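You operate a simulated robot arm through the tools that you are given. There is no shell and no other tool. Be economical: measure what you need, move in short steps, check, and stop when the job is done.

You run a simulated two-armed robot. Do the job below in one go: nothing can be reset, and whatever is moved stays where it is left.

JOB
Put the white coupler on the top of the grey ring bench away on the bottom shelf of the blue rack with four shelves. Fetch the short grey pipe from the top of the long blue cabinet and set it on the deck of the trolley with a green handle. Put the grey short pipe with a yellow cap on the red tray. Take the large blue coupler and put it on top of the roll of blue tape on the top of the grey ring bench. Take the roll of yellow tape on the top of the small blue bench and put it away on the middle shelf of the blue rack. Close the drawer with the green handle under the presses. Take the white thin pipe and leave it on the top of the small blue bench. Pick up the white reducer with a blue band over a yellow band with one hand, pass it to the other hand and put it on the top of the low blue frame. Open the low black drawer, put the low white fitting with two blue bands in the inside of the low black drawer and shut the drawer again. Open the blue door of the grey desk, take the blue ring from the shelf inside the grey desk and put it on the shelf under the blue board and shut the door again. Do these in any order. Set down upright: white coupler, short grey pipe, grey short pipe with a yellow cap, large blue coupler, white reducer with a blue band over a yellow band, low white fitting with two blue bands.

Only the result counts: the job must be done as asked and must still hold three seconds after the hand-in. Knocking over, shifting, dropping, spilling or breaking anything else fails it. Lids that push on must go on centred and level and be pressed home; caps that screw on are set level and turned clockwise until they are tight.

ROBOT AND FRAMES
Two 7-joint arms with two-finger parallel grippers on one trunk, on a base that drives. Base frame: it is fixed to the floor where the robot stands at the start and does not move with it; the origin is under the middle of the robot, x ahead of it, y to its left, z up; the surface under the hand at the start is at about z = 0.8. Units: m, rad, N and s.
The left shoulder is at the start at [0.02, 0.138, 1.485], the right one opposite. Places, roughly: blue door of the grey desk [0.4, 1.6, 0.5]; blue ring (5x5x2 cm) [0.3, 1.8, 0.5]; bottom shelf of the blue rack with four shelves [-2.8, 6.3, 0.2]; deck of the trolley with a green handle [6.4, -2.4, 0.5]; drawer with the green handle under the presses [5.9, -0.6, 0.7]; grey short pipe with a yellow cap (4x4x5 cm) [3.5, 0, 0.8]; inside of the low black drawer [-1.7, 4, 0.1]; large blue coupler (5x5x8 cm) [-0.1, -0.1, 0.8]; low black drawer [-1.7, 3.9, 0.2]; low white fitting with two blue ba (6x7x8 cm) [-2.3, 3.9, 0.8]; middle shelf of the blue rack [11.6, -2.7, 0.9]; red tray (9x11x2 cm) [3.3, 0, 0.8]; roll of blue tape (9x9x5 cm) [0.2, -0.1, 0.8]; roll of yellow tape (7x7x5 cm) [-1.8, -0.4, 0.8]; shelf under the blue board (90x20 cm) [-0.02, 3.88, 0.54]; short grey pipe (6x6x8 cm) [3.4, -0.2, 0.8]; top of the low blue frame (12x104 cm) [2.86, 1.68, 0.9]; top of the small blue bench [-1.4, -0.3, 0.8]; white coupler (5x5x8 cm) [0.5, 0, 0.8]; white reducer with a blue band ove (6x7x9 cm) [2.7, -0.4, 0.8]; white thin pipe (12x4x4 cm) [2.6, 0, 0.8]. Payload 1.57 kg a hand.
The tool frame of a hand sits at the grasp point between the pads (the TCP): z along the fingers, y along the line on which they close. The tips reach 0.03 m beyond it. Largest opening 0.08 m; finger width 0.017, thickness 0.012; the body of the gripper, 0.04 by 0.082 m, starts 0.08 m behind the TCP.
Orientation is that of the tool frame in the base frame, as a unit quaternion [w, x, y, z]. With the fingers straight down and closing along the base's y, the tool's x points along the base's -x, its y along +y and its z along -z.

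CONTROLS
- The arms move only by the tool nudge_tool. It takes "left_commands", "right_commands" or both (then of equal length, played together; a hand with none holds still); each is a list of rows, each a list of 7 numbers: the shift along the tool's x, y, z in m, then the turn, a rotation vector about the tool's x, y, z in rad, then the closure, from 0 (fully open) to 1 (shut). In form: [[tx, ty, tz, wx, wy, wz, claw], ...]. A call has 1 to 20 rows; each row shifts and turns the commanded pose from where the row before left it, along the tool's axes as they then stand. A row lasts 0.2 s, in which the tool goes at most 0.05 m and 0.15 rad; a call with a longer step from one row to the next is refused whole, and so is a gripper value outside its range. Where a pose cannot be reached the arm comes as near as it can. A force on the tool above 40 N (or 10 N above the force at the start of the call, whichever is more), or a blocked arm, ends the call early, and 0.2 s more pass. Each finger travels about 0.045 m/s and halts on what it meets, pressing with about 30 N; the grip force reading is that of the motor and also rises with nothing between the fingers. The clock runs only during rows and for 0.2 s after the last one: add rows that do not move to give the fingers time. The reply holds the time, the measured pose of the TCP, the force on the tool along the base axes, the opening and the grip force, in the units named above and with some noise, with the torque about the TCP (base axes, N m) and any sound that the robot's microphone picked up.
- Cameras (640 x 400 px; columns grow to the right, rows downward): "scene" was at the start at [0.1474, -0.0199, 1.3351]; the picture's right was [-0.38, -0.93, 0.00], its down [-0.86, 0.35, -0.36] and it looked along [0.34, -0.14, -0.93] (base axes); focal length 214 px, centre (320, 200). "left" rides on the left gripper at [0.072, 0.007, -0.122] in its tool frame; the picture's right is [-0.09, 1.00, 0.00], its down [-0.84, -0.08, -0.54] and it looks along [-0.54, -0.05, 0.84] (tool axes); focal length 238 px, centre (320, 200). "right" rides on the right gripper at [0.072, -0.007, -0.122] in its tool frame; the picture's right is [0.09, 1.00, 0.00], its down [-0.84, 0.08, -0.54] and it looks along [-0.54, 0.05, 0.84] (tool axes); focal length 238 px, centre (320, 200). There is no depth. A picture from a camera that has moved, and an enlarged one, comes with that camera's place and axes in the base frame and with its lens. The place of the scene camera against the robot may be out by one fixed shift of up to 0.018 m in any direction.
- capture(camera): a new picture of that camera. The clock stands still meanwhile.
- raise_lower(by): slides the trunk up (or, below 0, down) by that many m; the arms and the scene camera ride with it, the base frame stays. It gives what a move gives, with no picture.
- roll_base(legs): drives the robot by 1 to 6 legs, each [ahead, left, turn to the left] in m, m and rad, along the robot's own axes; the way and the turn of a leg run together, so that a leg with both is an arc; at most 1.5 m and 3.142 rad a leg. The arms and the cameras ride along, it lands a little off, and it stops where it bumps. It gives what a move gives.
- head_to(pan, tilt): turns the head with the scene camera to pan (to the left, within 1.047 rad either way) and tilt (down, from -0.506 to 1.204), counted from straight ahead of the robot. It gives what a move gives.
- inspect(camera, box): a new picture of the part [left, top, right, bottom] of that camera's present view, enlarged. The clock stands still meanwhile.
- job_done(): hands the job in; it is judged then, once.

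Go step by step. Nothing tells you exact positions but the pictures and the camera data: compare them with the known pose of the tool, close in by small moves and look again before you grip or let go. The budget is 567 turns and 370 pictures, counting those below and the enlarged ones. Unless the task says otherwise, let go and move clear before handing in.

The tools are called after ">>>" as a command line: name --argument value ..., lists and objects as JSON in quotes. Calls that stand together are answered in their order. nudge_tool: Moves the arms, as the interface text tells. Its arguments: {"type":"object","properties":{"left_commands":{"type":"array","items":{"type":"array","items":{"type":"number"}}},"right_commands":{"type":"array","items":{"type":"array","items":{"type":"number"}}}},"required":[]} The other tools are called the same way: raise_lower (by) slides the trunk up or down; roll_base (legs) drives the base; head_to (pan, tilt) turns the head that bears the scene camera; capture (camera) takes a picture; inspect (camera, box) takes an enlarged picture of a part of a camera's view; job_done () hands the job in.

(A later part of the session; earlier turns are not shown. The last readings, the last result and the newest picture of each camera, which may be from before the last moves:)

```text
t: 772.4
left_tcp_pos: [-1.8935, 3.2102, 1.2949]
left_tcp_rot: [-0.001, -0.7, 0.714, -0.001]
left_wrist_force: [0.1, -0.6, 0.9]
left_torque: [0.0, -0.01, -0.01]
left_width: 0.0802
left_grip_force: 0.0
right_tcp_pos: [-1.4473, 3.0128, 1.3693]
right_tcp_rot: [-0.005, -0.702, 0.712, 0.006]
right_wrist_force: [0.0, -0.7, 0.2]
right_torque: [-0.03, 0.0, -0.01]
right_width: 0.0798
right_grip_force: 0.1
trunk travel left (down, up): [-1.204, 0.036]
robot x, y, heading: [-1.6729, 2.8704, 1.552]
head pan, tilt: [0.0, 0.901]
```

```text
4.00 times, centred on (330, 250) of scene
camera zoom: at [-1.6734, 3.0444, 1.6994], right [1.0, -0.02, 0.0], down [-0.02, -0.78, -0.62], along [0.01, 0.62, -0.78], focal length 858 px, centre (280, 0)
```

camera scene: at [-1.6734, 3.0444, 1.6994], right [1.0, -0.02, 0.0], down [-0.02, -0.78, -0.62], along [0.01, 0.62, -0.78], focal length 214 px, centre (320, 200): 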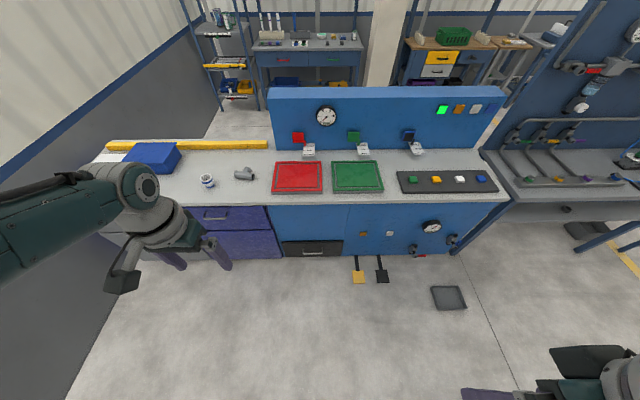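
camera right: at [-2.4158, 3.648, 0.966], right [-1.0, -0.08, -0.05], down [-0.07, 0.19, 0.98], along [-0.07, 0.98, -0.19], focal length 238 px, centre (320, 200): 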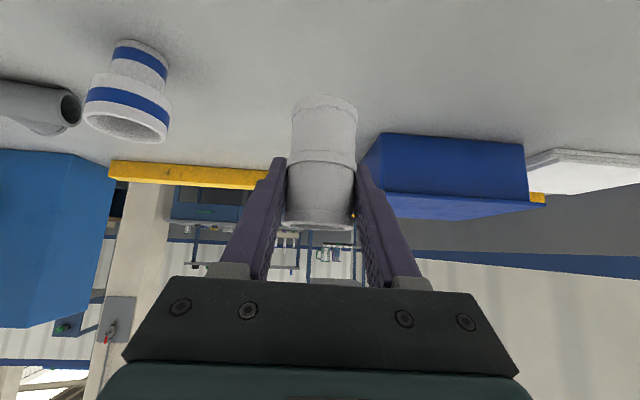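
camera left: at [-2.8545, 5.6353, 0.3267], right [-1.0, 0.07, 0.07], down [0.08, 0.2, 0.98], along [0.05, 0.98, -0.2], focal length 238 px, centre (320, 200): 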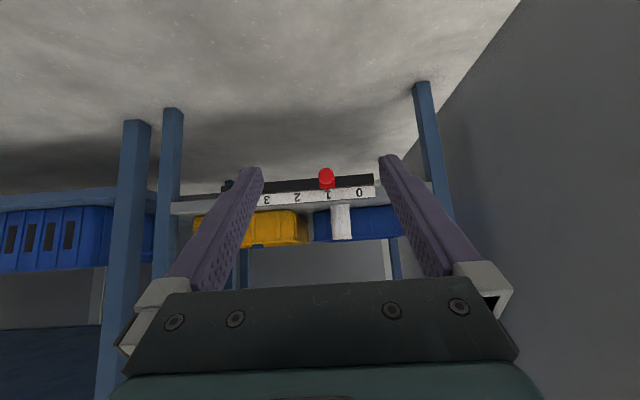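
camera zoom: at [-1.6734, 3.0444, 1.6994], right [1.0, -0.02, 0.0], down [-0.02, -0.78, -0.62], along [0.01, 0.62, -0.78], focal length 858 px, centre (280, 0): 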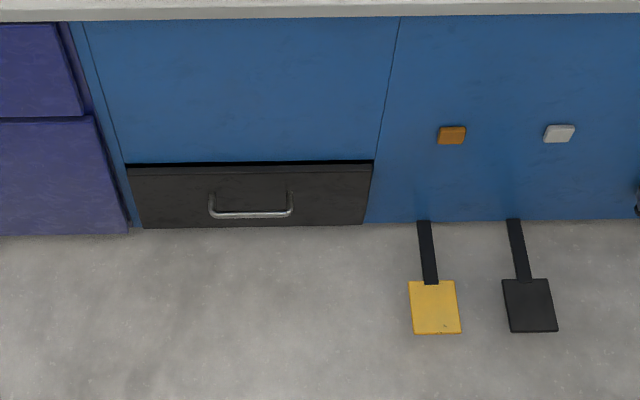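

The black drawer front is at y≈3.78 (x -1.94 to -1.50), handle bar near (-1.72, 3.745, 0.165). I'll prepare the right hand as a hook (fingers closed, tilted slightly forward), positioned out ahead, and go down to look closely.

>>> roll_base --legs '[[0, 0, 0.019], [-0.1, 0.27, 0]]'

>>> nudge_tool --right_commands '[[0, 0, 0, 0, -0.133, 0, 1], [0, 0, 0, 0, -0.133, 0, 1], [0, 0, 0, 0, -0.134, 0, 1], [-0.0415, 0, 0.0175, 0, 0, 0, 1], [-0.0415, 0, 0.0175, 0, 0, 0, 1], [-0.0415, 0, 0.0175, 0, 0, 0, 1], [-0.0415, 0, 0.0175, 0, 0, 0, 1], [-0.0415, 0, 0.0175, 0, 0, 0, 1], [-0.0415, 0, 0.0175, 0, 0, 0, 1], [0, 0, 0, 0, 0, 0, 1]]' --left_commands '[[0.03, 0, 0, 0, 0, 0, 0], [0.03, 0, 0, 0, 0, 0, 0], [0, 0, 0, 0, 0, 0, 0], [0, 0, 0, 0, 0, 0, 0], [0, 0, 0, 0, 0, 0, 0], [0, 0, 0, 0, 0, 0, 0], [0, 0, 0, 0, 0, 0, 0], [0, 0, 0, 0, 0, 0, 0], [0, 0, 0, 0, 0, 0, 0], [0, 0, 0, 0, 0, 0, 0]]'

```text
t: 774.8
left_tcp_pos: [-2.1734, 3.1085, 1.2952]
left_tcp_rot: [-0.001, -0.705, 0.709, -0.001]
left_wrist_force: [-0.2, 0.2, 0.1]
left_torque: [0.01, 0.0, -0.04]
left_width: 0.0799
left_grip_force: 0.1
right_tcp_pos: [-1.7252, 2.9204, 1.3691]
right_tcp_rot: [-0.004, -0.707, 0.707, 0.006]
right_wrist_force: [-0.4, -0.3, 1.2]
right_torque: [0.01, 0.0, 0.04]
right_width: 0.0802
right_grip_force: 0.0
trunk travel left (down, up): [-1.204, 0.036]
robot x, y, heading: [-1.9516, 2.7739, 1.557]
head pan, tilt: [0.0, 0.901]
```

```text
t: 777.0
left_tcp_pos: [-2.1729, 3.0489, 1.2949]
left_tcp_rot: [-0.002, -0.705, 0.709, 0.0]
left_wrist_force: [0.2, -0.2, -0.3]
left_torque: [0.01, -0.02, -0.03]
left_width: 0.0801
left_grip_force: 0.1
right_tcp_pos: [-1.7268, 3.1935, 1.3686]
right_tcp_rot: [0.136, -0.692, 0.693, 0.146]
right_wrist_force: [-0.1, 0.0, 0.4]
right_torque: [0.02, 0.03, -0.02]
right_width: 0.0001
right_grip_force: 21.0
trunk travel left (down, up): [-1.204, 0.036]
robot x, y, heading: [-1.9475, 2.7723, 1.563]
head pan, tilt: [0.0, 0.901]
```

>>> roll_base --legs '[[0.15, 0, 0.01]]'

>>> raise_lower --by -0.4

>>> raise_lower --by -0.4

>>> raise_lower --by -0.2

>>> head_to --pan -0.3 --tilt 0.5

>>> capture --camera "scene"

>>> capture --camera "right"

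```text
t: 778.3
left_tcp_pos: [-2.1736, 3.1987, 1.2948]
left_tcp_rot: [-0.001, -0.707, 0.707, 0.0]
left_wrist_force: [-0.3, -0.5, -0.3]
left_torque: [-0.01, -0.01, -0.02]
left_width: 0.0798
left_grip_force: 0.0
right_tcp_pos: [-1.7266, 3.3445, 1.3681]
right_tcp_rot: [-0.136, 0.694, -0.692, -0.146]
right_wrist_force: [0.3, 0.3, -0.1]
right_torque: [-0.02, -0.03, 0.0]
right_width: 0.0
right_grip_force: 21.3
trunk travel left (down, up): [-1.204, 0.036]
robot x, y, heading: [-1.9509, 2.921, 1.568]
head pan, tilt: [0.0, 0.901]
```

```text
t: 782.2
left_tcp_pos: [-2.1734, 3.1974, 0.8956]
left_tcp_rot: [0.0, -0.706, 0.708, -0.001]
left_wrist_force: [-0.7, 0.6, -0.5]
left_torque: [-0.01, -0.04, -0.01]
left_width: 0.08
left_grip_force: 0.0
right_tcp_pos: [-1.7271, 3.3431, 0.9684]
right_tcp_rot: [-0.136, 0.694, -0.692, -0.146]
right_wrist_force: [0.3, 0.3, -1.1]
right_torque: [0.0, -0.01, 0.04]
right_width: 0.0
right_grip_force: 21.1
trunk travel left (down, up): [-0.804, 0.436]
robot x, y, heading: [-1.9478, 2.9225, 1.57]
head pan, tilt: [0.0, 0.901]
```

```text
t: 786.0
left_tcp_pos: [-2.1741, 3.1976, 0.4945]
left_tcp_rot: [-0.001, -0.707, 0.707, -0.001]
left_wrist_force: [-1.0, 0.0, -0.4]
left_torque: [0.0, 0.0, -0.02]
left_width: 0.0799
left_grip_force: 0.0
right_tcp_pos: [-1.7282, 3.3442, 0.5673]
right_tcp_rot: [-0.136, 0.694, -0.692, -0.146]
right_wrist_force: [0.4, -0.1, -0.2]
right_torque: [0.03, 0.01, 0.0]
right_width: 0.0
right_grip_force: 21.4
trunk travel left (down, up): [-0.404, 0.836]
robot x, y, heading: [-1.9461, 2.9204, 1.572]
head pan, tilt: [0.0, 0.901]
```

```text
t: 788.2
left_tcp_pos: [-2.1746, 3.1978, 0.2951]
left_tcp_rot: [-0.001, -0.707, 0.708, -0.001]
left_wrist_force: [0.6, -0.1, 1.1]
left_torque: [-0.03, 0.0, -0.01]
left_width: 0.0801
left_grip_force: 0.0
right_tcp_pos: [-1.7276, 3.3452, 0.3688]
right_tcp_rot: [-0.136, 0.694, -0.692, -0.147]
right_wrist_force: [0.0, -0.8, 0.8]
right_torque: [0.01, -0.02, -0.01]
right_width: 0.0
right_grip_force: 21.4
trunk travel left (down, up): [-0.204, 1.036]
robot x, y, heading: [-1.9434, 2.9169, 1.573]
head pan, tilt: [0.0, 0.901]
```

```text
t: 789.0
left_tcp_pos: [-2.175, 3.1983, 0.2939]
left_tcp_rot: [-0.001, -0.707, 0.708, 0.0]
left_wrist_force: [0.0, 0.3, -0.4]
left_torque: [-0.01, 0.0, 0.03]
left_width: 0.0799
left_grip_force: 0.1
right_tcp_pos: [-1.7278, 3.3435, 0.3673]
right_tcp_rot: [-0.136, 0.694, -0.692, -0.145]
right_wrist_force: [-0.5, -0.9, -0.2]
right_torque: [0.0, 0.0, -0.01]
right_width: 0.0002
right_grip_force: 21.6
trunk travel left (down, up): [-0.204, 1.036]
robot x, y, heading: [-1.9466, 2.9236, 1.569]
head pan, tilt: [-0.3, 0.499]
```

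```text
169 pictures are left
camera scene: at [-1.924, 3.109, 0.7331], right [0.96, -0.3, 0.0], down [-0.14, -0.46, -0.88], along [0.26, 0.84, -0.48], focal length 214 px, centre (320, 200)
```

scene: 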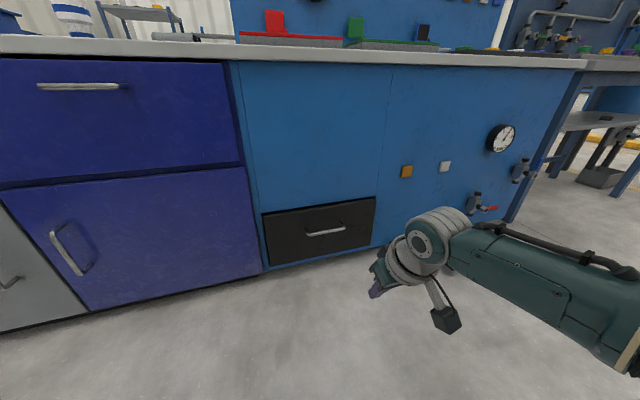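

```text
168 pictures are left
camera right: at [-1.7186, 3.2297, 0.4519], right [-1.0, -0.09, -0.02], down [-0.07, 0.56, 0.83], along [-0.06, 0.82, -0.56], focal length 238 px, centre (320, 200)
```

right: 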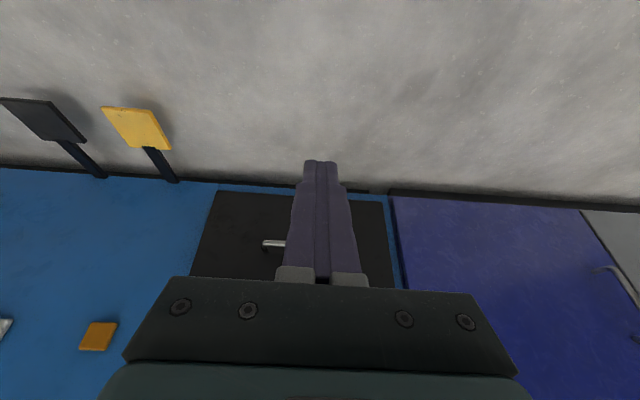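

>>> inspect --camera "scene" --box '[240, 170, 400, 290]'

```text
3.33 times, centred on (320, 230) of scene
camera zoom: at [-1.924, 3.109, 0.7331], right [0.96, -0.3, 0.0], down [-0.14, -0.46, -0.88], along [0.26, 0.84, -0.48], focal length 715 px, centre (320, 100)
```

zoom: 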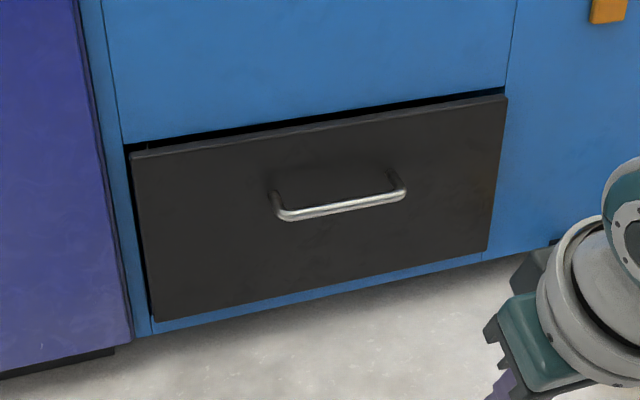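

Handle bar refined to about (-1.695, 3.73, 0.24), 4 cm in front of the drawer front (y≈3.766). I'll move the closed fingers above the gap.

>>> roll_base --legs '[[0.2, -0.033, 0], [0.18, 0, 0]]'

>>> raise_lower --by -0.06

>>> capture --camera "right"

>>> inspect --camera "scene" --box '[240, 200, 440, 350]'

```text
t: 791.7
left_tcp_pos: [-2.1415, 3.5719, 0.2944]
left_tcp_rot: [-0.001, -0.706, 0.708, -0.002]
left_wrist_force: [0.7, 0.5, 0.7]
left_torque: [-0.04, -0.02, -0.01]
left_width: 0.0799
left_grip_force: 0.1
right_tcp_pos: [-1.696, 3.7192, 0.3676]
right_tcp_rot: [-0.135, 0.694, -0.692, -0.146]
right_wrist_force: [-0.5, 0.9, 0.8]
right_torque: [-0.04, 0.01, 0.02]
right_width: 0.0
right_grip_force: 21.7
trunk travel left (down, up): [-0.204, 1.036]
robot x, y, heading: [-1.9131, 3.2955, 1.571]
head pan, tilt: [-0.3, 0.499]
```

```text
t: 792.3
left_tcp_pos: [-2.1416, 3.5706, 0.2722]
left_tcp_rot: [-0.001, -0.706, 0.708, -0.001]
left_wrist_force: [-0.1, 0.0, 0.3]
left_torque: [-0.02, -0.02, -0.01]
left_width: 0.0801
left_grip_force: 0.0
right_tcp_pos: [-1.694, 3.7194, 0.3474]
right_tcp_rot: [-0.136, 0.693, -0.693, -0.146]
right_wrist_force: [1.0, -4.2, 1.6]
right_torque: [-0.14, -0.02, -0.03]
right_width: 0.0001
right_grip_force: 21.5
trunk travel left (down, up): [-0.183, 1.057]
robot x, y, heading: [-1.9146, 3.296, 1.567]
head pan, tilt: [-0.3, 0.499]
stopped: the force on the tool passed its limit at 107 N (the readings are from after the stop); the commanded pose is now the measured one
```

```text
166 pictures are left
camera right: at [-1.6858, 3.6047, 0.4323], right [-1.0, -0.09, -0.02], down [-0.07, 0.56, 0.83], along [-0.06, 0.83, -0.56], focal length 238 px, centre (320, 200)
```

right: 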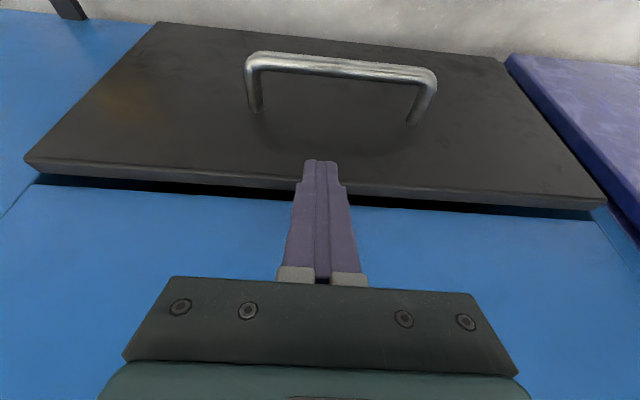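

```text
2.67 times, centred on (340, 275) of scene
camera zoom: at [-1.8913, 3.4831, 0.7108], right [0.95, -0.3, 0.0], down [-0.14, -0.46, -0.88], along [0.26, 0.84, -0.48], focal length 572 px, centre (267, 0)
```

zoom: 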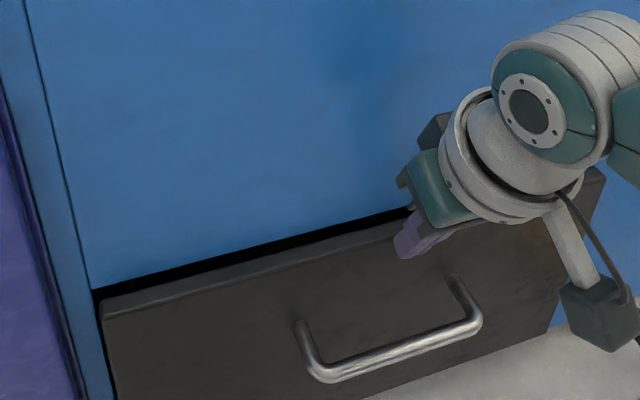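

The fingertip landed on the drawer front's top edge; the front is about 4 cm nearer than estimated (face y≈3.735, bar y≈3.70, z≈0.25). I'll raise, make the fingers nearly vertical, and re-align with the gap.

>>> raise_lower --by 0.04

>>> nudge_tool --right_commands '[[0, 0, 0, 0, 0.14, 0, 1], [0, 0, 0, 0, 0.14, 0, 1], [0, 0, 0, 0, 0, 0, 1]]'

>>> capture --camera "right"

```text
t: 793.1
left_tcp_pos: [-2.1417, 3.5737, 0.3134]
left_tcp_rot: [0.0, -0.706, 0.708, 0.0]
left_wrist_force: [0.5, 0.0, -0.3]
left_torque: [0.02, -0.03, 0.0]
left_width: 0.08
left_grip_force: 0.0
right_tcp_pos: [-1.6973, 3.7224, 0.3902]
right_tcp_rot: [0.137, -0.693, 0.693, 0.147]
right_wrist_force: [0.4, -0.1, 0.4]
right_torque: [-0.02, 0.02, 0.01]
right_width: 0.0002
right_grip_force: 21.2
trunk travel left (down, up): [-0.223, 1.017]
robot x, y, heading: [-1.9142, 3.2967, 1.567]
head pan, tilt: [-0.3, 0.499]
```

```text
t: 793.9
left_tcp_pos: [-2.143, 3.5731, 0.3136]
left_tcp_rot: [-0.001, -0.706, 0.708, -0.001]
left_wrist_force: [-0.6, 0.0, -0.3]
left_torque: [0.02, 0.01, -0.02]
left_width: 0.0799
left_grip_force: 0.1
right_tcp_pos: [-1.6952, 3.7211, 0.3885]
right_tcp_rot: [-0.037, 0.707, -0.704, -0.05]
right_wrist_force: [0.4, 0.3, -1.0]
right_torque: [0.04, 0.01, -0.02]
right_width: 0.0
right_grip_force: 21.4
trunk travel left (down, up): [-0.223, 1.017]
robot x, y, heading: [-1.9147, 3.2973, 1.566]
head pan, tilt: [-0.3, 0.499]
```

```text
164 pictures are left
camera right: at [-1.6861, 3.6348, 0.5019], right [-1.0, -0.1, 0.0], down [-0.07, 0.76, 0.64], along [-0.07, 0.64, -0.77], focal length 238 px, centre (320, 200)
```

right: 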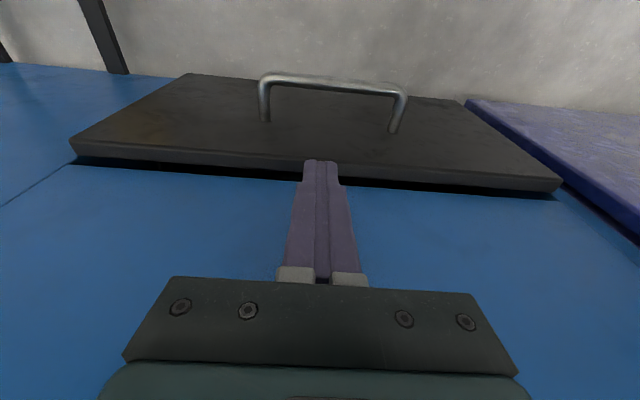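

>>> nudge_tool --right_commands '[[0.0045, 0, 0, 0, 0, 0, 1], [0, 0, 0, 0, 0, 0, 1]]'

>>> raise_lower --by -0.07

>>> capture --camera "right"

```text
t: 794.5
left_tcp_pos: [-2.1421, 3.5749, 0.3131]
left_tcp_rot: [-0.001, -0.706, 0.709, 0.0]
left_wrist_force: [-0.4, 0.5, 0.0]
left_torque: [0.0, 0.03, -0.02]
left_width: 0.0799
left_grip_force: 0.1
right_tcp_pos: [-1.695, 3.7169, 0.3896]
right_tcp_rot: [-0.039, 0.707, -0.705, -0.05]
right_wrist_force: [0.6, -0.3, 0.0]
right_torque: [0.0, -0.02, 0.02]
right_width: 0.0
right_grip_force: 21.2
trunk travel left (down, up): [-0.223, 1.017]
robot x, y, heading: [-1.9137, 3.2949, 1.568]
head pan, tilt: [-0.3, 0.499]
```

```text
t: 795.6
left_tcp_pos: [-2.1422, 3.5739, 0.2428]
left_tcp_rot: [0.0, -0.706, 0.708, -0.001]
left_wrist_force: [0.5, 0.4, -0.9]
left_torque: [0.03, 0.02, 0.0]
left_width: 0.0799
left_grip_force: 0.1
right_tcp_pos: [-1.6957, 3.7169, 0.3199]
right_tcp_rot: [-0.038, 0.707, -0.705, -0.05]
right_wrist_force: [-0.4, 0.0, 0.0]
right_torque: [0.0, 0.01, 0.02]
right_width: 0.0003
right_grip_force: 21.6
trunk travel left (down, up): [-0.153, 1.087]
robot x, y, heading: [-1.9149, 3.295, 1.568]
head pan, tilt: [-0.3, 0.499]
```

```text
163 pictures are left
camera right: at [-1.6857, 3.6309, 0.4315], right [-1.0, -0.09, 0.0], down [-0.07, 0.76, 0.64], along [-0.06, 0.64, -0.77], focal length 238 px, centre (320, 200)
```

right: 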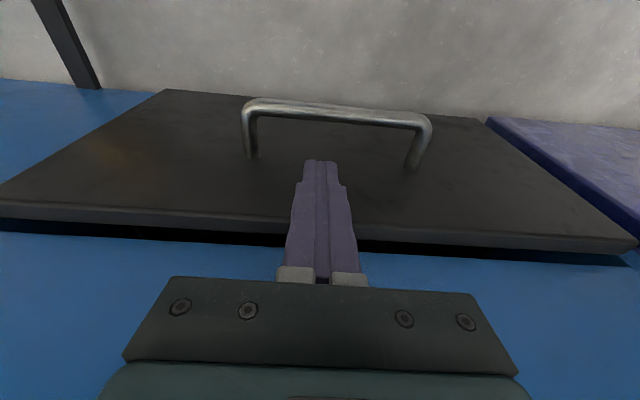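

>>> raise_lower --by -0.058

>>> capture --camera "right"

```text
t: 796.6
left_tcp_pos: [-2.1427, 3.5751, 0.1859]
left_tcp_rot: [0.0, -0.706, 0.708, -0.001]
left_wrist_force: [1.0, 0.3, 0.3]
left_torque: [0.01, -0.01, 0.03]
left_width: 0.0799
left_grip_force: 0.2
right_tcp_pos: [-1.6952, 3.7189, 0.2613]
right_tcp_rot: [-0.037, 0.707, -0.705, -0.05]
right_wrist_force: [0.2, 0.0, 0.3]
right_torque: [0.02, 0.04, -0.01]
right_width: 0.0
right_grip_force: 21.4
trunk travel left (down, up): [-0.095, 1.145]
robot x, y, heading: [-1.9155, 3.295, 1.568]
head pan, tilt: [-0.3, 0.499]
```

```text
162 pictures are left
camera right: at [-1.6857, 3.6309, 0.3735], right [-1.0, -0.1, 0.0], down [-0.07, 0.76, 0.64], along [-0.06, 0.64, -0.77], focal length 238 px, centre (320, 200)
```

right: 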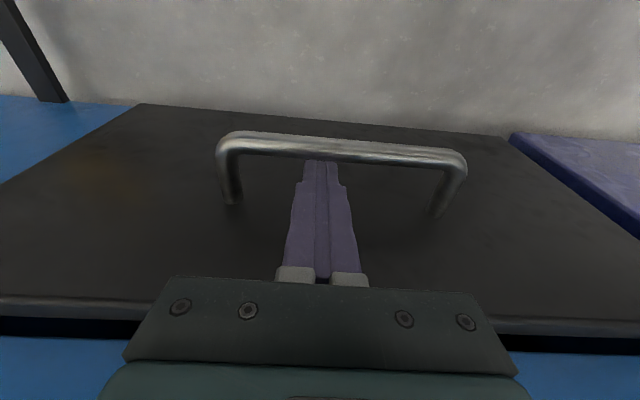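

>>> raise_lower --by -0.012

>>> roll_base --legs '[[-0.04, 0, 0], [-0.04, 0, 0]]'

>>> capture --camera "scene"

```text
t: 797.2
left_tcp_pos: [-2.1421, 3.5743, 0.1732]
left_tcp_rot: [-0.001, -0.706, 0.709, -0.001]
left_wrist_force: [0.2, -0.3, -0.1]
left_torque: [0.01, 0.01, 0.0]
left_width: 0.0798
left_grip_force: 0.1
right_tcp_pos: [-1.6949, 3.7187, 0.2488]
right_tcp_rot: [-0.039, 0.707, -0.705, -0.05]
right_wrist_force: [1.4, 0.5, -0.3]
right_torque: [-0.05, -0.02, 0.01]
right_width: 0.0001
right_grip_force: 20.8
trunk travel left (down, up): [-0.083, 1.157]
robot x, y, heading: [-1.9183, 3.2965, 1.571]
head pan, tilt: [-0.3, 0.499]
```

```text
t: 798.5
left_tcp_pos: [-2.1425, 3.4996, 0.1738]
left_tcp_rot: [0.002, -0.706, 0.708, 0.001]
left_wrist_force: [-1.7, 0.3, 0.2]
left_torque: [-0.06, 0.0, -0.01]
left_width: 0.0802
left_grip_force: 0.0
right_tcp_pos: [-1.6952, 3.6427, 0.2511]
right_tcp_rot: [-0.04, 0.707, -0.704, -0.051]
right_wrist_force: [-0.4, 0.7, 0.5]
right_torque: [-0.05, 0.03, 0.0]
right_width: 0.0001
right_grip_force: 21.3
trunk travel left (down, up): [-0.083, 1.157]
robot x, y, heading: [-1.9174, 3.2171, 1.569]
head pan, tilt: [-0.3, 0.499]
```

```text
161 pictures are left
camera scene: at [-1.8925, 3.4084, 0.6124], right [0.95, -0.3, 0.0], down [-0.14, -0.45, -0.88], along [0.26, 0.84, -0.48], focal length 214 px, centre (320, 200)
```

scene: 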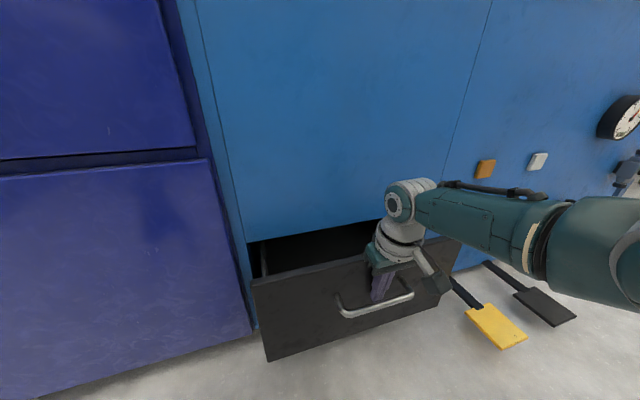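

The drawer is opening. Pull further.

>>> roll_base --legs '[[-0.05, 0, 0], [-0.05, 0, 0], [-0.05, 0, 0], [-0.05, 0, 0]]'

>>> capture --camera "scene"

```text
t: 801.0
left_tcp_pos: [-2.1427, 3.3008, 0.1756]
left_tcp_rot: [0.001, -0.706, 0.708, 0.001]
left_wrist_force: [0.9, 1.2, 0.7]
left_torque: [-0.05, -0.02, -0.01]
left_width: 0.08
left_grip_force: 0.1
right_tcp_pos: [-1.6956, 3.4453, 0.2528]
right_tcp_rot: [-0.042, 0.707, -0.704, -0.052]
right_wrist_force: [0.2, -0.6, 0.6]
right_torque: [-0.06, 0.01, -0.01]
right_width: 0.0
right_grip_force: 21.5
trunk travel left (down, up): [-0.083, 1.157]
robot x, y, heading: [-1.9163, 3.0153, 1.566]
head pan, tilt: [-0.3, 0.499]
```

```text
160 pictures are left
camera scene: at [-1.893, 3.2096, 0.6125], right [0.95, -0.3, 0.0], down [-0.14, -0.45, -0.88], along [0.26, 0.84, -0.48], focal length 214 px, centre (320, 200)
```

scene: 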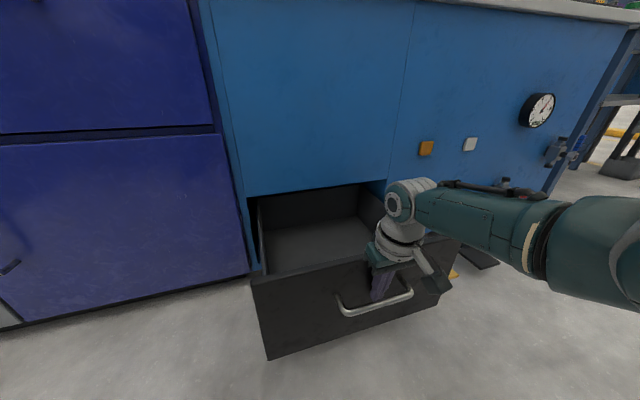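

The drawer is open about 27 cm and empty. Unhook by raising, then retract the right hand and fetch the fitting with the left.

>>> raise_lower --by 0.2

>>> raise_lower --by 0.4

>>> raise_lower --by 0.4

>>> nudge_tool --right_commands '[[0, 0, 0, 0, 0.124, 0, 0], [0.042, 0, 0, 0, 0, 0, 0], [0.042, 0, 0, 0, 0, 0, 0], [0.042, 0, 0, 0, 0, 0, 0], [0.042, 0, 0, 0, 0, 0, 0], [0.042, 0, 0, 0, 0, 0, 0], [0.042, 0, 0, 0, 0, 0, 0], [0, 0, -0.03, 0, 0, 0, 0], [0, 0, -0.03, 0, 0, 0, 0]]' --left_commands '[[0, 0, 0.03, 0, 0, 0, 0], [0, 0, 0.03, 0, 0, 0, 0], [0, 0, 0, 0, 0, 0, 0], [0, 0, 0, 0, 0, 0, 0], [0, 0, 0, 0, 0, 0, 0], [0, 0, 0, 0, 0, 0, 0], [0, 0, 0, 0, 0, 0, 0], [0, 0, 0, 0, 0, 0, 0], [0, 0, 0, 0, 0, 0, 0]]'

>>> roll_base --legs '[[0.45, 0.11, 0]]'

>>> head_to --pan 0 --tilt 1.0

>>> capture --camera "scene"

>>> capture --camera "left"

```text
t: 803.2
left_tcp_pos: [-2.1437, 3.2946, 0.3731]
left_tcp_rot: [0.001, -0.706, 0.708, 0.0]
left_wrist_force: [0.2, 0.5, 0.7]
left_torque: [-0.05, -0.01, 0.01]
left_width: 0.0802
left_grip_force: 0.1
right_tcp_pos: [-1.6964, 3.4386, 0.4507]
right_tcp_rot: [-0.041, 0.707, -0.704, -0.051]
right_wrist_force: [-0.3, 0.2, -0.3]
right_torque: [0.02, -0.02, -0.02]
right_width: 0.0
right_grip_force: 21.3
trunk travel left (down, up): [-0.283, 0.957]
robot x, y, heading: [-1.9161, 3.0161, 1.566]
head pan, tilt: [-0.3, 0.499]
```

```text
t: 807.0
left_tcp_pos: [-2.142, 3.2936, 0.774]
left_tcp_rot: [0.001, -0.706, 0.708, -0.001]
left_wrist_force: [0.0, -0.4, -0.2]
left_torque: [0.0, -0.03, 0.01]
left_width: 0.08
left_grip_force: 0.0
right_tcp_pos: [-1.6964, 3.4383, 0.8507]
right_tcp_rot: [-0.04, 0.707, -0.704, -0.051]
right_wrist_force: [0.6, 0.4, 0.8]
right_torque: [0.01, -0.01, 0.0]
right_width: 0.0
right_grip_force: 21.0
trunk travel left (down, up): [-0.683, 0.557]
robot x, y, heading: [-1.9173, 3.0179, 1.572]
head pan, tilt: [-0.3, 0.499]
```

```text
t: 810.9
left_tcp_pos: [-2.142, 3.2943, 1.174]
left_tcp_rot: [0.001, -0.707, 0.708, 0.0]
left_wrist_force: [-0.2, -0.4, 0.5]
left_torque: [0.01, -0.04, 0.01]
left_width: 0.0798
left_grip_force: 0.1
right_tcp_pos: [-1.6975, 3.4387, 1.2513]
right_tcp_rot: [-0.04, 0.707, -0.704, -0.052]
right_wrist_force: [0.6, 0.9, -1.1]
right_torque: [0.01, 0.01, 0.0]
right_width: 0.0002
right_grip_force: 21.2
trunk travel left (down, up): [-1.083, 0.157]
robot x, y, heading: [-1.9144, 3.0155, 1.563]
head pan, tilt: [-0.3, 0.499]
```

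```text
t: 812.9
left_tcp_pos: [-2.1431, 3.2955, 1.1146]
left_tcp_rot: [-0.001, -0.705, 0.709, 0.0]
left_wrist_force: [0.0, 0.1, 0.3]
left_torque: [0.04, 0.0, 0.0]
left_width: 0.0799
left_grip_force: 0.1
right_tcp_pos: [-1.697, 3.1767, 1.3131]
right_tcp_rot: [0.004, 0.709, -0.705, -0.006]
right_wrist_force: [-0.3, 0.0, 0.5]
right_torque: [0.0, 0.01, -0.04]
right_width: 0.0801
right_grip_force: 0.0
right hand out of reach, approached as far as the arm can: row 1
trunk travel left (down, up): [-1.083, 0.157]
robot x, y, heading: [-1.9147, 3.0207, 1.571]
head pan, tilt: [-0.3, 0.499]
```

```text
t: 815.6
left_tcp_pos: [-2.246, 3.732, 1.1147]
left_tcp_rot: [0.0, -0.704, 0.711, 0.001]
left_wrist_force: [0.1, 0.5, -0.2]
left_torque: [0.06, -0.02, 0.01]
left_width: 0.0801
left_grip_force: 0.1
right_tcp_pos: [-1.8008, 3.6118, 1.3129]
right_tcp_rot: [-0.003, -0.706, 0.708, 0.008]
right_wrist_force: [-0.3, -0.2, 0.8]
right_torque: [0.04, -0.02, 0.01]
right_width: 0.08
right_grip_force: 0.1
trunk travel left (down, up): [-1.083, 0.157]
robot x, y, heading: [-2.0202, 3.4508, 1.56]
head pan, tilt: [-0.3, 0.499]
```

```text
t: 816.5
left_tcp_pos: [-2.246, 3.731, 1.1138]
left_tcp_rot: [0.0, -0.704, 0.71, 0.0]
left_wrist_force: [0.4, 0.0, 0.1]
left_torque: [0.0, -0.02, 0.0]
left_width: 0.08
left_grip_force: 0.1
right_tcp_pos: [-1.8008, 3.6119, 1.3129]
right_tcp_rot: [-0.004, -0.707, 0.708, 0.007]
right_wrist_force: [-0.3, -0.4, 0.7]
right_torque: [-0.01, 0.01, -0.01]
right_width: 0.0799
right_grip_force: 0.0
trunk travel left (down, up): [-1.083, 0.157]
robot x, y, heading: [-2.019, 3.4509, 1.562]
head pan, tilt: [0.0, 1.0]
```

```text
159 pictures are left
camera scene: at [-2.0242, 3.6228, 1.5707], right [1.0, -0.01, 0.0], down [-0.01, -0.84, -0.54], along [0.0, 0.54, -0.84], focal length 214 px, centre (320, 200)
```

scene: 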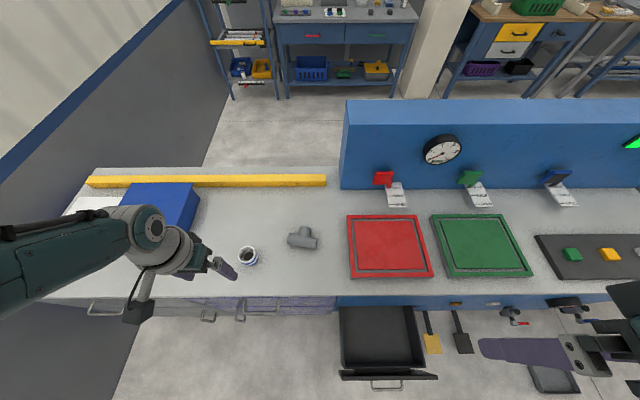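

```text
158 pictures are left
camera left: at [-2.2522, 3.6595, 1.2352], right [-0.99, 0.1, 0.0], down [0.09, 0.84, 0.54], along [0.05, 0.54, -0.84], focal length 238 px, centre (320, 200)
```

left: 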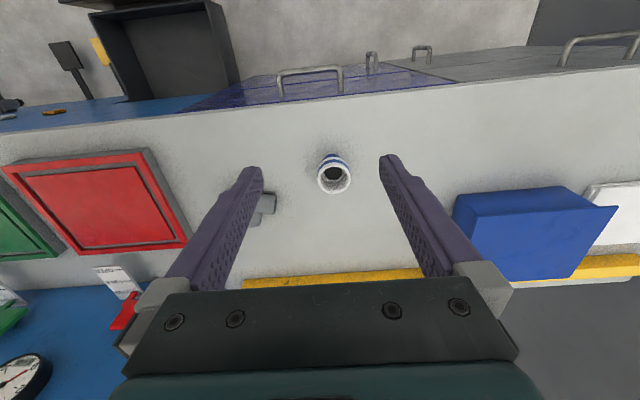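

>>> roll_base --legs '[[0.113, 0.013, 0.008]]'

>>> raise_lower --by -0.15

>>> capture --camera "left"

```text
t: 817.7
left_tcp_pos: [-2.2613, 3.8422, 1.1146]
left_tcp_rot: [0.001, -0.707, 0.707, 0.001]
left_wrist_force: [-0.5, 0.2, 0.3]
left_torque: [0.01, 0.01, 0.0]
left_width: 0.0801
left_grip_force: 0.0
right_tcp_pos: [-1.815, 3.7235, 1.3129]
right_tcp_rot: [0.003, 0.71, -0.704, -0.007]
right_wrist_force: [0.2, 0.1, 0.8]
right_torque: [0.01, -0.02, -0.02]
right_width: 0.0799
right_grip_force: 0.0
trunk travel left (down, up): [-1.083, 0.157]
robot x, y, heading: [-2.0328, 3.5626, 1.568]
head pan, tilt: [0.0, 1.0]
```

```text
t: 819.5
left_tcp_pos: [-2.2613, 3.8419, 0.9638]
left_tcp_rot: [0.0, 0.707, -0.707, 0.0]
left_wrist_force: [-0.1, -0.1, 0.3]
left_torque: [0.01, 0.01, -0.03]
left_width: 0.08
left_grip_force: 0.1
right_tcp_pos: [-1.8152, 3.7243, 1.1639]
right_tcp_rot: [0.002, 0.709, -0.705, -0.007]
right_wrist_force: [-0.3, 0.2, -0.1]
right_torque: [0.03, 0.02, 0.01]
right_width: 0.08
right_grip_force: 0.1
trunk travel left (down, up): [-0.933, 0.307]
robot x, y, heading: [-2.0336, 3.5658, 1.573]
head pan, tilt: [0.0, 1.0]
```

```text
157 pictures are left
camera left: at [-2.2665, 3.7688, 1.0852], right [-1.0, 0.09, 0.0], down [0.08, 0.84, 0.54], along [0.05, 0.54, -0.84], focal length 238 px, centre (320, 200)
```

left: 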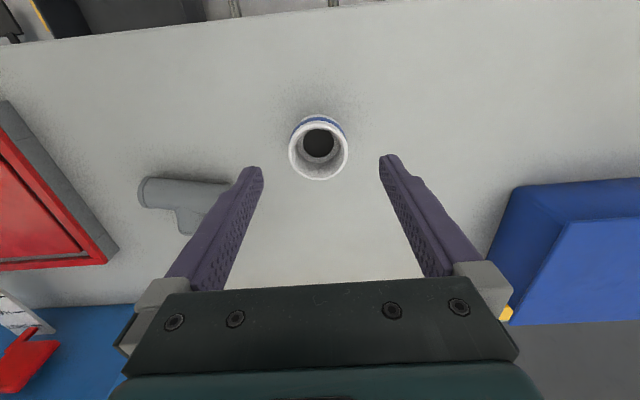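

>>> nudge_tool --left_commands '[[-0.007, -0.003, 0, 0, 0, 0, 0], [0, 0, 0, 0, 0, 0, 0]]'

>>> raise_lower --by -0.112

>>> nudge_tool --left_commands '[[0, 0, 0, 0, 0, 0, 0.3], [0, 0, 0, 0, 0, 0, 1], [0, 0, 0, 0, 0, 0, 1], [0, 0, 0, 0, 0, 0, 1], [0, 0, 0, 0, 0, 0, 1]]'

>>> capture --camera "left"

```text
t: 820.0
left_tcp_pos: [-2.2567, 3.8453, 0.9684]
left_tcp_rot: [0.0, 0.707, -0.707, 0.0]
left_wrist_force: [-0.5, -0.3, 0.4]
left_torque: [0.0, 0.02, 0.04]
left_width: 0.0798
left_grip_force: 0.1
left hand out of reach, approached as far as the arm can: row 1
right_tcp_pos: [-1.8149, 3.7245, 1.1631]
right_tcp_rot: [0.004, 0.71, -0.704, -0.008]
right_wrist_force: [-0.5, 0.5, -0.2]
right_torque: [0.02, 0.0, 0.03]
right_width: 0.0802
right_grip_force: 0.1
trunk travel left (down, up): [-0.933, 0.307]
robot x, y, heading: [-2.0342, 3.5613, 1.571]
head pan, tilt: [0.0, 1.0]
```

```text
t: 821.5
left_tcp_pos: [-2.2574, 3.8458, 0.8549]
left_tcp_rot: [-0.001, -0.707, 0.707, 0.0]
left_wrist_force: [0.5, 0.4, -1.0]
left_torque: [-0.02, -0.01, 0.0]
left_width: 0.0802
left_grip_force: 0.0
right_tcp_pos: [-1.8149, 3.7251, 1.0519]
right_tcp_rot: [0.004, 0.71, -0.704, -0.007]
right_wrist_force: [0.2, 0.1, -0.1]
right_torque: [0.02, 0.02, 0.0]
right_width: 0.08
right_grip_force: 0.1
trunk travel left (down, up): [-0.821, 0.419]
robot x, y, heading: [-2.0317, 3.5622, 1.569]
head pan, tilt: [0.0, 1.0]
```

```text
t: 822.7
left_tcp_pos: [-2.2585, 3.8458, 0.8566]
left_tcp_rot: [0.0, 0.707, -0.707, 0.0]
left_wrist_force: [0.2, -1.4, 1.6]
left_torque: [-0.03, 0.02, 0.03]
left_width: 0.0563
left_grip_force: 29.6
right_tcp_pos: [-1.8152, 3.7235, 1.051]
right_tcp_rot: [0.004, 0.71, -0.705, -0.008]
right_wrist_force: [1.1, 0.6, 0.8]
right_torque: [0.02, 0.02, 0.01]
right_width: 0.0799
right_grip_force: 0.1
trunk travel left (down, up): [-0.821, 0.419]
robot x, y, heading: [-2.0362, 3.5634, 1.574]
head pan, tilt: [0.0, 1.0]
```

```text
156 pictures are left
camera left: at [-2.2625, 3.7732, 0.9768], right [-1.0, 0.09, 0.0], down [0.08, 0.84, 0.54], along [0.05, 0.54, -0.84], focal length 238 px, centre (320, 200)
```

left: 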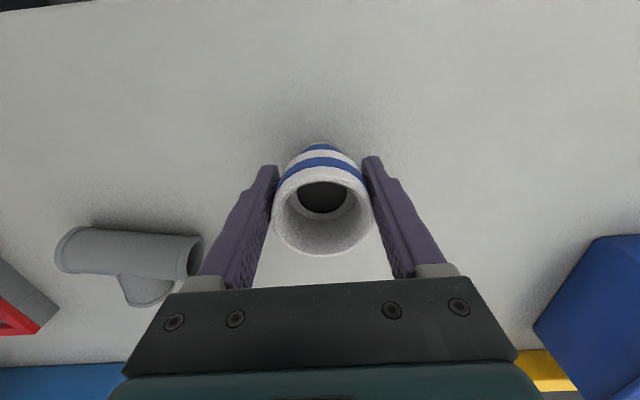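

Fitting gripped. Raise and carry it over the open drawer.

>>> raise_lower --by 0.3

>>> roll_base --legs '[[-0.255, 0, 0], [0, -0.508, 0]]'

>>> capture --camera "scene"

>>> capture --camera "left"

```text
t: 825.7
left_tcp_pos: [-2.257, 3.8454, 1.1552]
left_tcp_rot: [0.0, 0.707, -0.707, 0.0]
left_wrist_force: [0.1, 0.3, -1.0]
left_torque: [-0.04, -0.02, 0.0]
left_width: 0.0562
left_grip_force: 30.1
right_tcp_pos: [-1.8147, 3.7238, 1.3508]
right_tcp_rot: [0.005, 0.709, -0.705, -0.008]
right_wrist_force: [-0.5, -0.6, -1.1]
right_torque: [-0.02, 0.02, -0.03]
right_width: 0.08
right_grip_force: 0.0
trunk travel left (down, up): [-1.121, 0.119]
robot x, y, heading: [-2.0345, 3.5644, 1.571]
head pan, tilt: [0.0, 1.0]
```

```text
t: 830.1
left_tcp_pos: [-1.756, 3.591, 1.1548]
left_tcp_rot: [0.0, -0.707, 0.707, 0.0]
left_wrist_force: [0.7, -0.2, -0.4]
left_torque: [-0.04, 0.03, 0.0]
left_width: 0.0559
left_grip_force: 30.0
right_tcp_pos: [-1.3132, 3.4691, 1.3521]
right_tcp_rot: [0.004, 0.709, -0.705, -0.007]
right_wrist_force: [0.1, 0.5, -0.8]
right_torque: [0.01, -0.02, 0.04]
right_width: 0.08
right_grip_force: 0.0
trunk travel left (down, up): [-1.121, 0.119]
robot x, y, heading: [-1.5348, 3.3093, 1.57]
head pan, tilt: [0.0, 1.0]
```

```text
155 pictures are left
camera scene: at [-1.5365, 3.4784, 1.6086], right [1.0, 0.0, 0.0], down [0.0, -0.84, -0.54], along [0.0, 0.54, -0.84], focal length 214 px, centre (320, 200)
```

scene: 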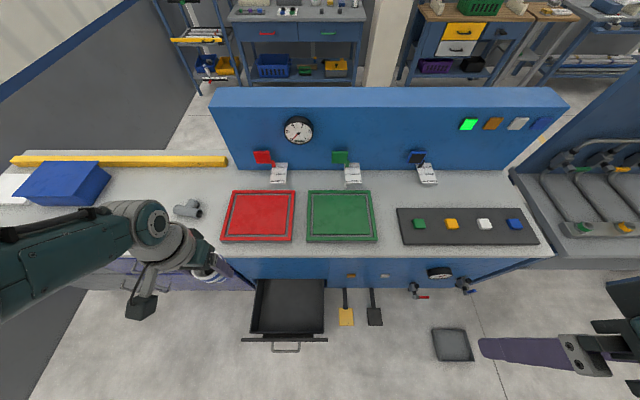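

```text
154 pictures are left
camera left: at [-1.7607, 3.5175, 1.2767], right [-1.0, 0.09, 0.0], down [0.08, 0.84, 0.54], along [0.05, 0.54, -0.84], focal length 238 px, centre (320, 200)
```

left: 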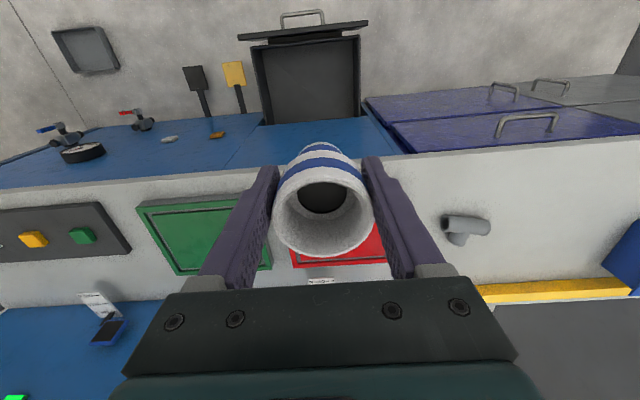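

>>> raise_lower --by -0.4

>>> raise_lower --by -0.4

>>> capture --camera "left"

>>> capture --camera "scene"

```text
t: 833.9
left_tcp_pos: [-1.7559, 3.5899, 0.7553]
left_tcp_rot: [-0.001, 0.707, -0.707, 0.0]
left_wrist_force: [-0.6, 0.0, -1.6]
left_torque: [0.0, -0.01, 0.0]
left_width: 0.0555
left_grip_force: 29.9
right_tcp_pos: [-1.3133, 3.4675, 0.9505]
right_tcp_rot: [0.004, 0.71, -0.704, -0.007]
right_wrist_force: [-0.1, 0.3, -0.1]
right_torque: [-0.02, -0.01, -0.02]
right_width: 0.0798
right_grip_force: 0.0
trunk travel left (down, up): [-0.721, 0.519]
robot x, y, heading: [-1.5285, 3.3055, 1.57]
head pan, tilt: [0.0, 1.0]
```

```text
t: 837.7
left_tcp_pos: [-1.7542, 3.5905, 0.355]
left_tcp_rot: [0.0, -0.707, 0.707, 0.0]
left_wrist_force: [-0.8, 0.6, -0.5]
left_torque: [-0.05, 0.03, -0.01]
left_width: 0.0554
left_grip_force: 29.9
right_tcp_pos: [-1.3127, 3.4681, 0.5521]
right_tcp_rot: [0.004, 0.709, -0.705, -0.008]
right_wrist_force: [0.8, -0.2, -0.1]
right_torque: [0.01, -0.03, -0.01]
right_width: 0.0801
right_grip_force: 0.0
trunk travel left (down, up): [-0.321, 0.919]
robot x, y, heading: [-1.5311, 3.3097, 1.573]
head pan, tilt: [0.0, 1.0]
```

```text
153 pictures are left
camera left: at [-1.7607, 3.5175, 0.4767], right [-1.0, 0.09, 0.0], down [0.08, 0.84, 0.54], along [0.05, 0.54, -0.84], focal length 238 px, centre (320, 200)
```

left: 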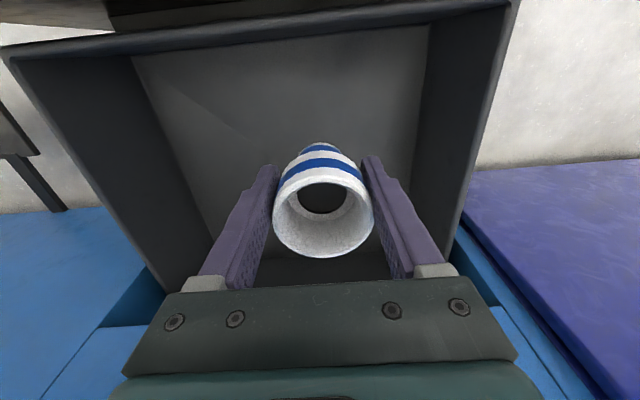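

```text
152 pictures are left
camera scene: at [-1.5364, 3.4784, 0.8086], right [1.0, 0.0, 0.0], down [0.0, -0.84, -0.54], along [0.0, 0.54, -0.84], focal length 214 px, centre (320, 200)
```

scene: 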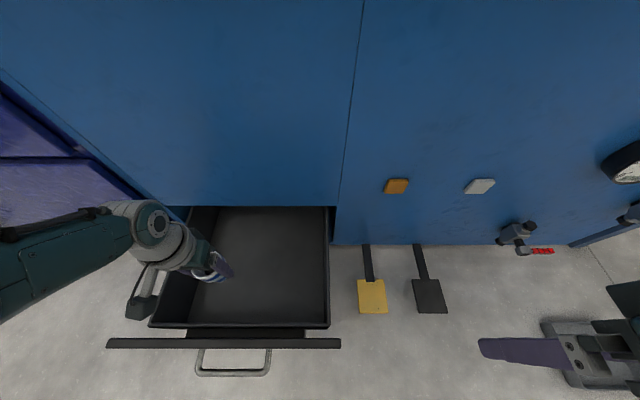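

The hand's camera would meet the drawer's front wall, so I'll shift 6.5 cm deeper before lowering.

>>> roll_base --legs '[[0.065, -0.02, 0]]'

>>> raise_lower --by -0.12

>>> capture --camera "left"

```text
t: 838.8
left_tcp_pos: [-1.7346, 3.6557, 0.3546]
left_tcp_rot: [-0.001, -0.707, 0.707, 0.0]
left_wrist_force: [-0.1, 0.0, -0.4]
left_torque: [-0.04, 0.0, 0.01]
left_width: 0.0554
left_grip_force: 30.2
right_tcp_pos: [-1.292, 3.5334, 0.551]
right_tcp_rot: [0.005, 0.71, -0.704, -0.007]
right_wrist_force: [0.4, -1.0, 1.0]
right_torque: [-0.01, -0.04, 0.0]
right_width: 0.0799
right_grip_force: 0.1
trunk travel left (down, up): [-0.321, 0.919]
robot x, y, heading: [-1.5128, 3.3749, 1.567]
head pan, tilt: [0.0, 1.0]
```

```text
t: 840.2
left_tcp_pos: [-1.7365, 3.6556, 0.2358]
left_tcp_rot: [-0.001, -0.706, 0.708, -0.001]
left_wrist_force: [-0.8, -1.1, 0.2]
left_torque: [0.01, 0.03, 0.0]
left_width: 0.055
left_grip_force: 30.7
right_tcp_pos: [-1.2927, 3.5341, 0.4323]
right_tcp_rot: [0.005, 0.71, -0.704, -0.007]
right_wrist_force: [0.2, 0.3, 0.3]
right_torque: [-0.02, -0.01, -0.03]
right_width: 0.08
right_grip_force: 0.2
trunk travel left (down, up): [-0.201, 1.039]
robot x, y, heading: [-1.5155, 3.3771, 1.569]
head pan, tilt: [0.0, 1.0]
```

```text
151 pictures are left
camera left: at [-1.7407, 3.5836, 0.3567], right [-1.0, 0.09, 0.0], down [0.08, 0.84, 0.54], along [0.05, 0.54, -0.84], focal length 238 px, centre (320, 200)
```

left: 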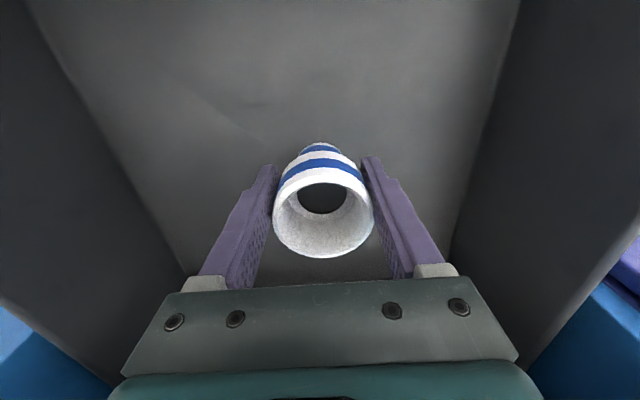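

>>> raise_lower --by -0.05

>>> raise_lower --by -0.02

```text
t: 841.2
left_tcp_pos: [-1.7358, 3.6564, 0.1862]
left_tcp_rot: [0.0, -0.707, 0.707, 0.0]
left_wrist_force: [0.4, 0.0, -0.8]
left_torque: [-0.02, -0.01, 0.0]
left_width: 0.0556
left_grip_force: 29.7
right_tcp_pos: [-1.2937, 3.5335, 0.3812]
right_tcp_rot: [0.004, 0.709, -0.705, -0.007]
right_wrist_force: [-0.5, -0.5, -0.1]
right_torque: [0.02, 0.01, -0.01]
right_width: 0.0803
right_grip_force: 0.0
trunk travel left (down, up): [-0.151, 1.089]
robot x, y, heading: [-1.5153, 3.3757, 1.567]
head pan, tilt: [0.0, 1.0]
```

```text
t: 841.8
left_tcp_pos: [-1.7347, 3.6618, 0.1669]
left_tcp_rot: [0.002, -0.707, 0.707, 0.002]
left_wrist_force: [1.8, 1.1, 24.4]
left_torque: [0.32, -0.01, 0.0]
left_width: 0.0549
left_grip_force: 29.6
right_tcp_pos: [-1.2937, 3.537, 0.3613]
right_tcp_rot: [0.003, 0.709, -0.705, -0.008]
right_wrist_force: [0.2, 0.8, -0.3]
right_torque: [0.02, 0.0, -0.01]
right_width: 0.0802
right_grip_force: 0.0
trunk travel left (down, up): [-0.131, 1.109]
robot x, y, heading: [-1.5086, 3.3736, 1.567]
head pan, tilt: [0.0, 1.0]
```

Contact with the drawer floor. Relieve and release.

>>> raise_lower --by 0.003

>>> nudge_tool --left_commands '[[0, 0, 0, 0, 0, 0, 0.25], [0, 0, 0, 0, 0, 0, 0.1], [0, 0, 0, 0, 0, 0, 0], [0, 0, 0, 0, 0, 0, 0]]'

>>> capture --camera "left"

```text
t: 842.4
left_tcp_pos: [-1.7358, 3.6536, 0.1682]
left_tcp_rot: [-0.003, -0.707, 0.708, -0.002]
left_wrist_force: [-0.8, -1.0, -1.3]
left_torque: [0.03, 0.02, 0.0]
left_width: 0.0547
left_grip_force: 29.9
right_tcp_pos: [-1.2929, 3.5333, 0.3642]
right_tcp_rot: [0.004, 0.71, -0.705, -0.007]
right_wrist_force: [0.1, 1.2, -0.3]
right_torque: [0.01, -0.01, -0.02]
right_width: 0.0798
right_grip_force: 0.2
trunk travel left (down, up): [-0.134, 1.106]
robot x, y, heading: [-1.5133, 3.3782, 1.569]
head pan, tilt: [0.0, 1.0]
```

```text
t: 843.4
left_tcp_pos: [-1.7359, 3.6578, 0.1694]
left_tcp_rot: [0.0, -0.706, 0.708, 0.0]
left_wrist_force: [-0.6, -0.5, 0.4]
left_torque: [0.01, 0.0, -0.01]
left_width: 0.0799
left_grip_force: 0.2
right_tcp_pos: [-1.2937, 3.5336, 0.3639]
right_tcp_rot: [0.005, 0.71, -0.704, -0.007]
right_wrist_force: [0.1, -0.1, -0.8]
right_torque: [-0.03, -0.04, 0.05]
right_width: 0.0801
right_grip_force: 0.0
trunk travel left (down, up): [-0.134, 1.106]
robot x, y, heading: [-1.5128, 3.3737, 1.568]
head pan, tilt: [0.0, 1.0]
```

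```text
150 pictures are left
camera left: at [-1.7407, 3.5836, 0.2897], right [-1.0, 0.09, 0.0], down [0.08, 0.84, 0.54], along [0.05, 0.54, -0.84], focal length 238 px, centre (320, 200)
```

left: 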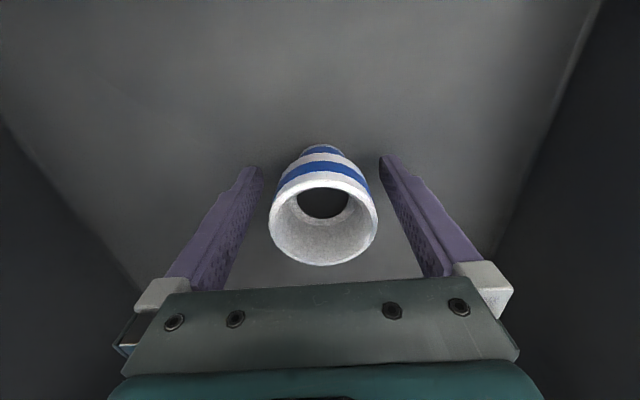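

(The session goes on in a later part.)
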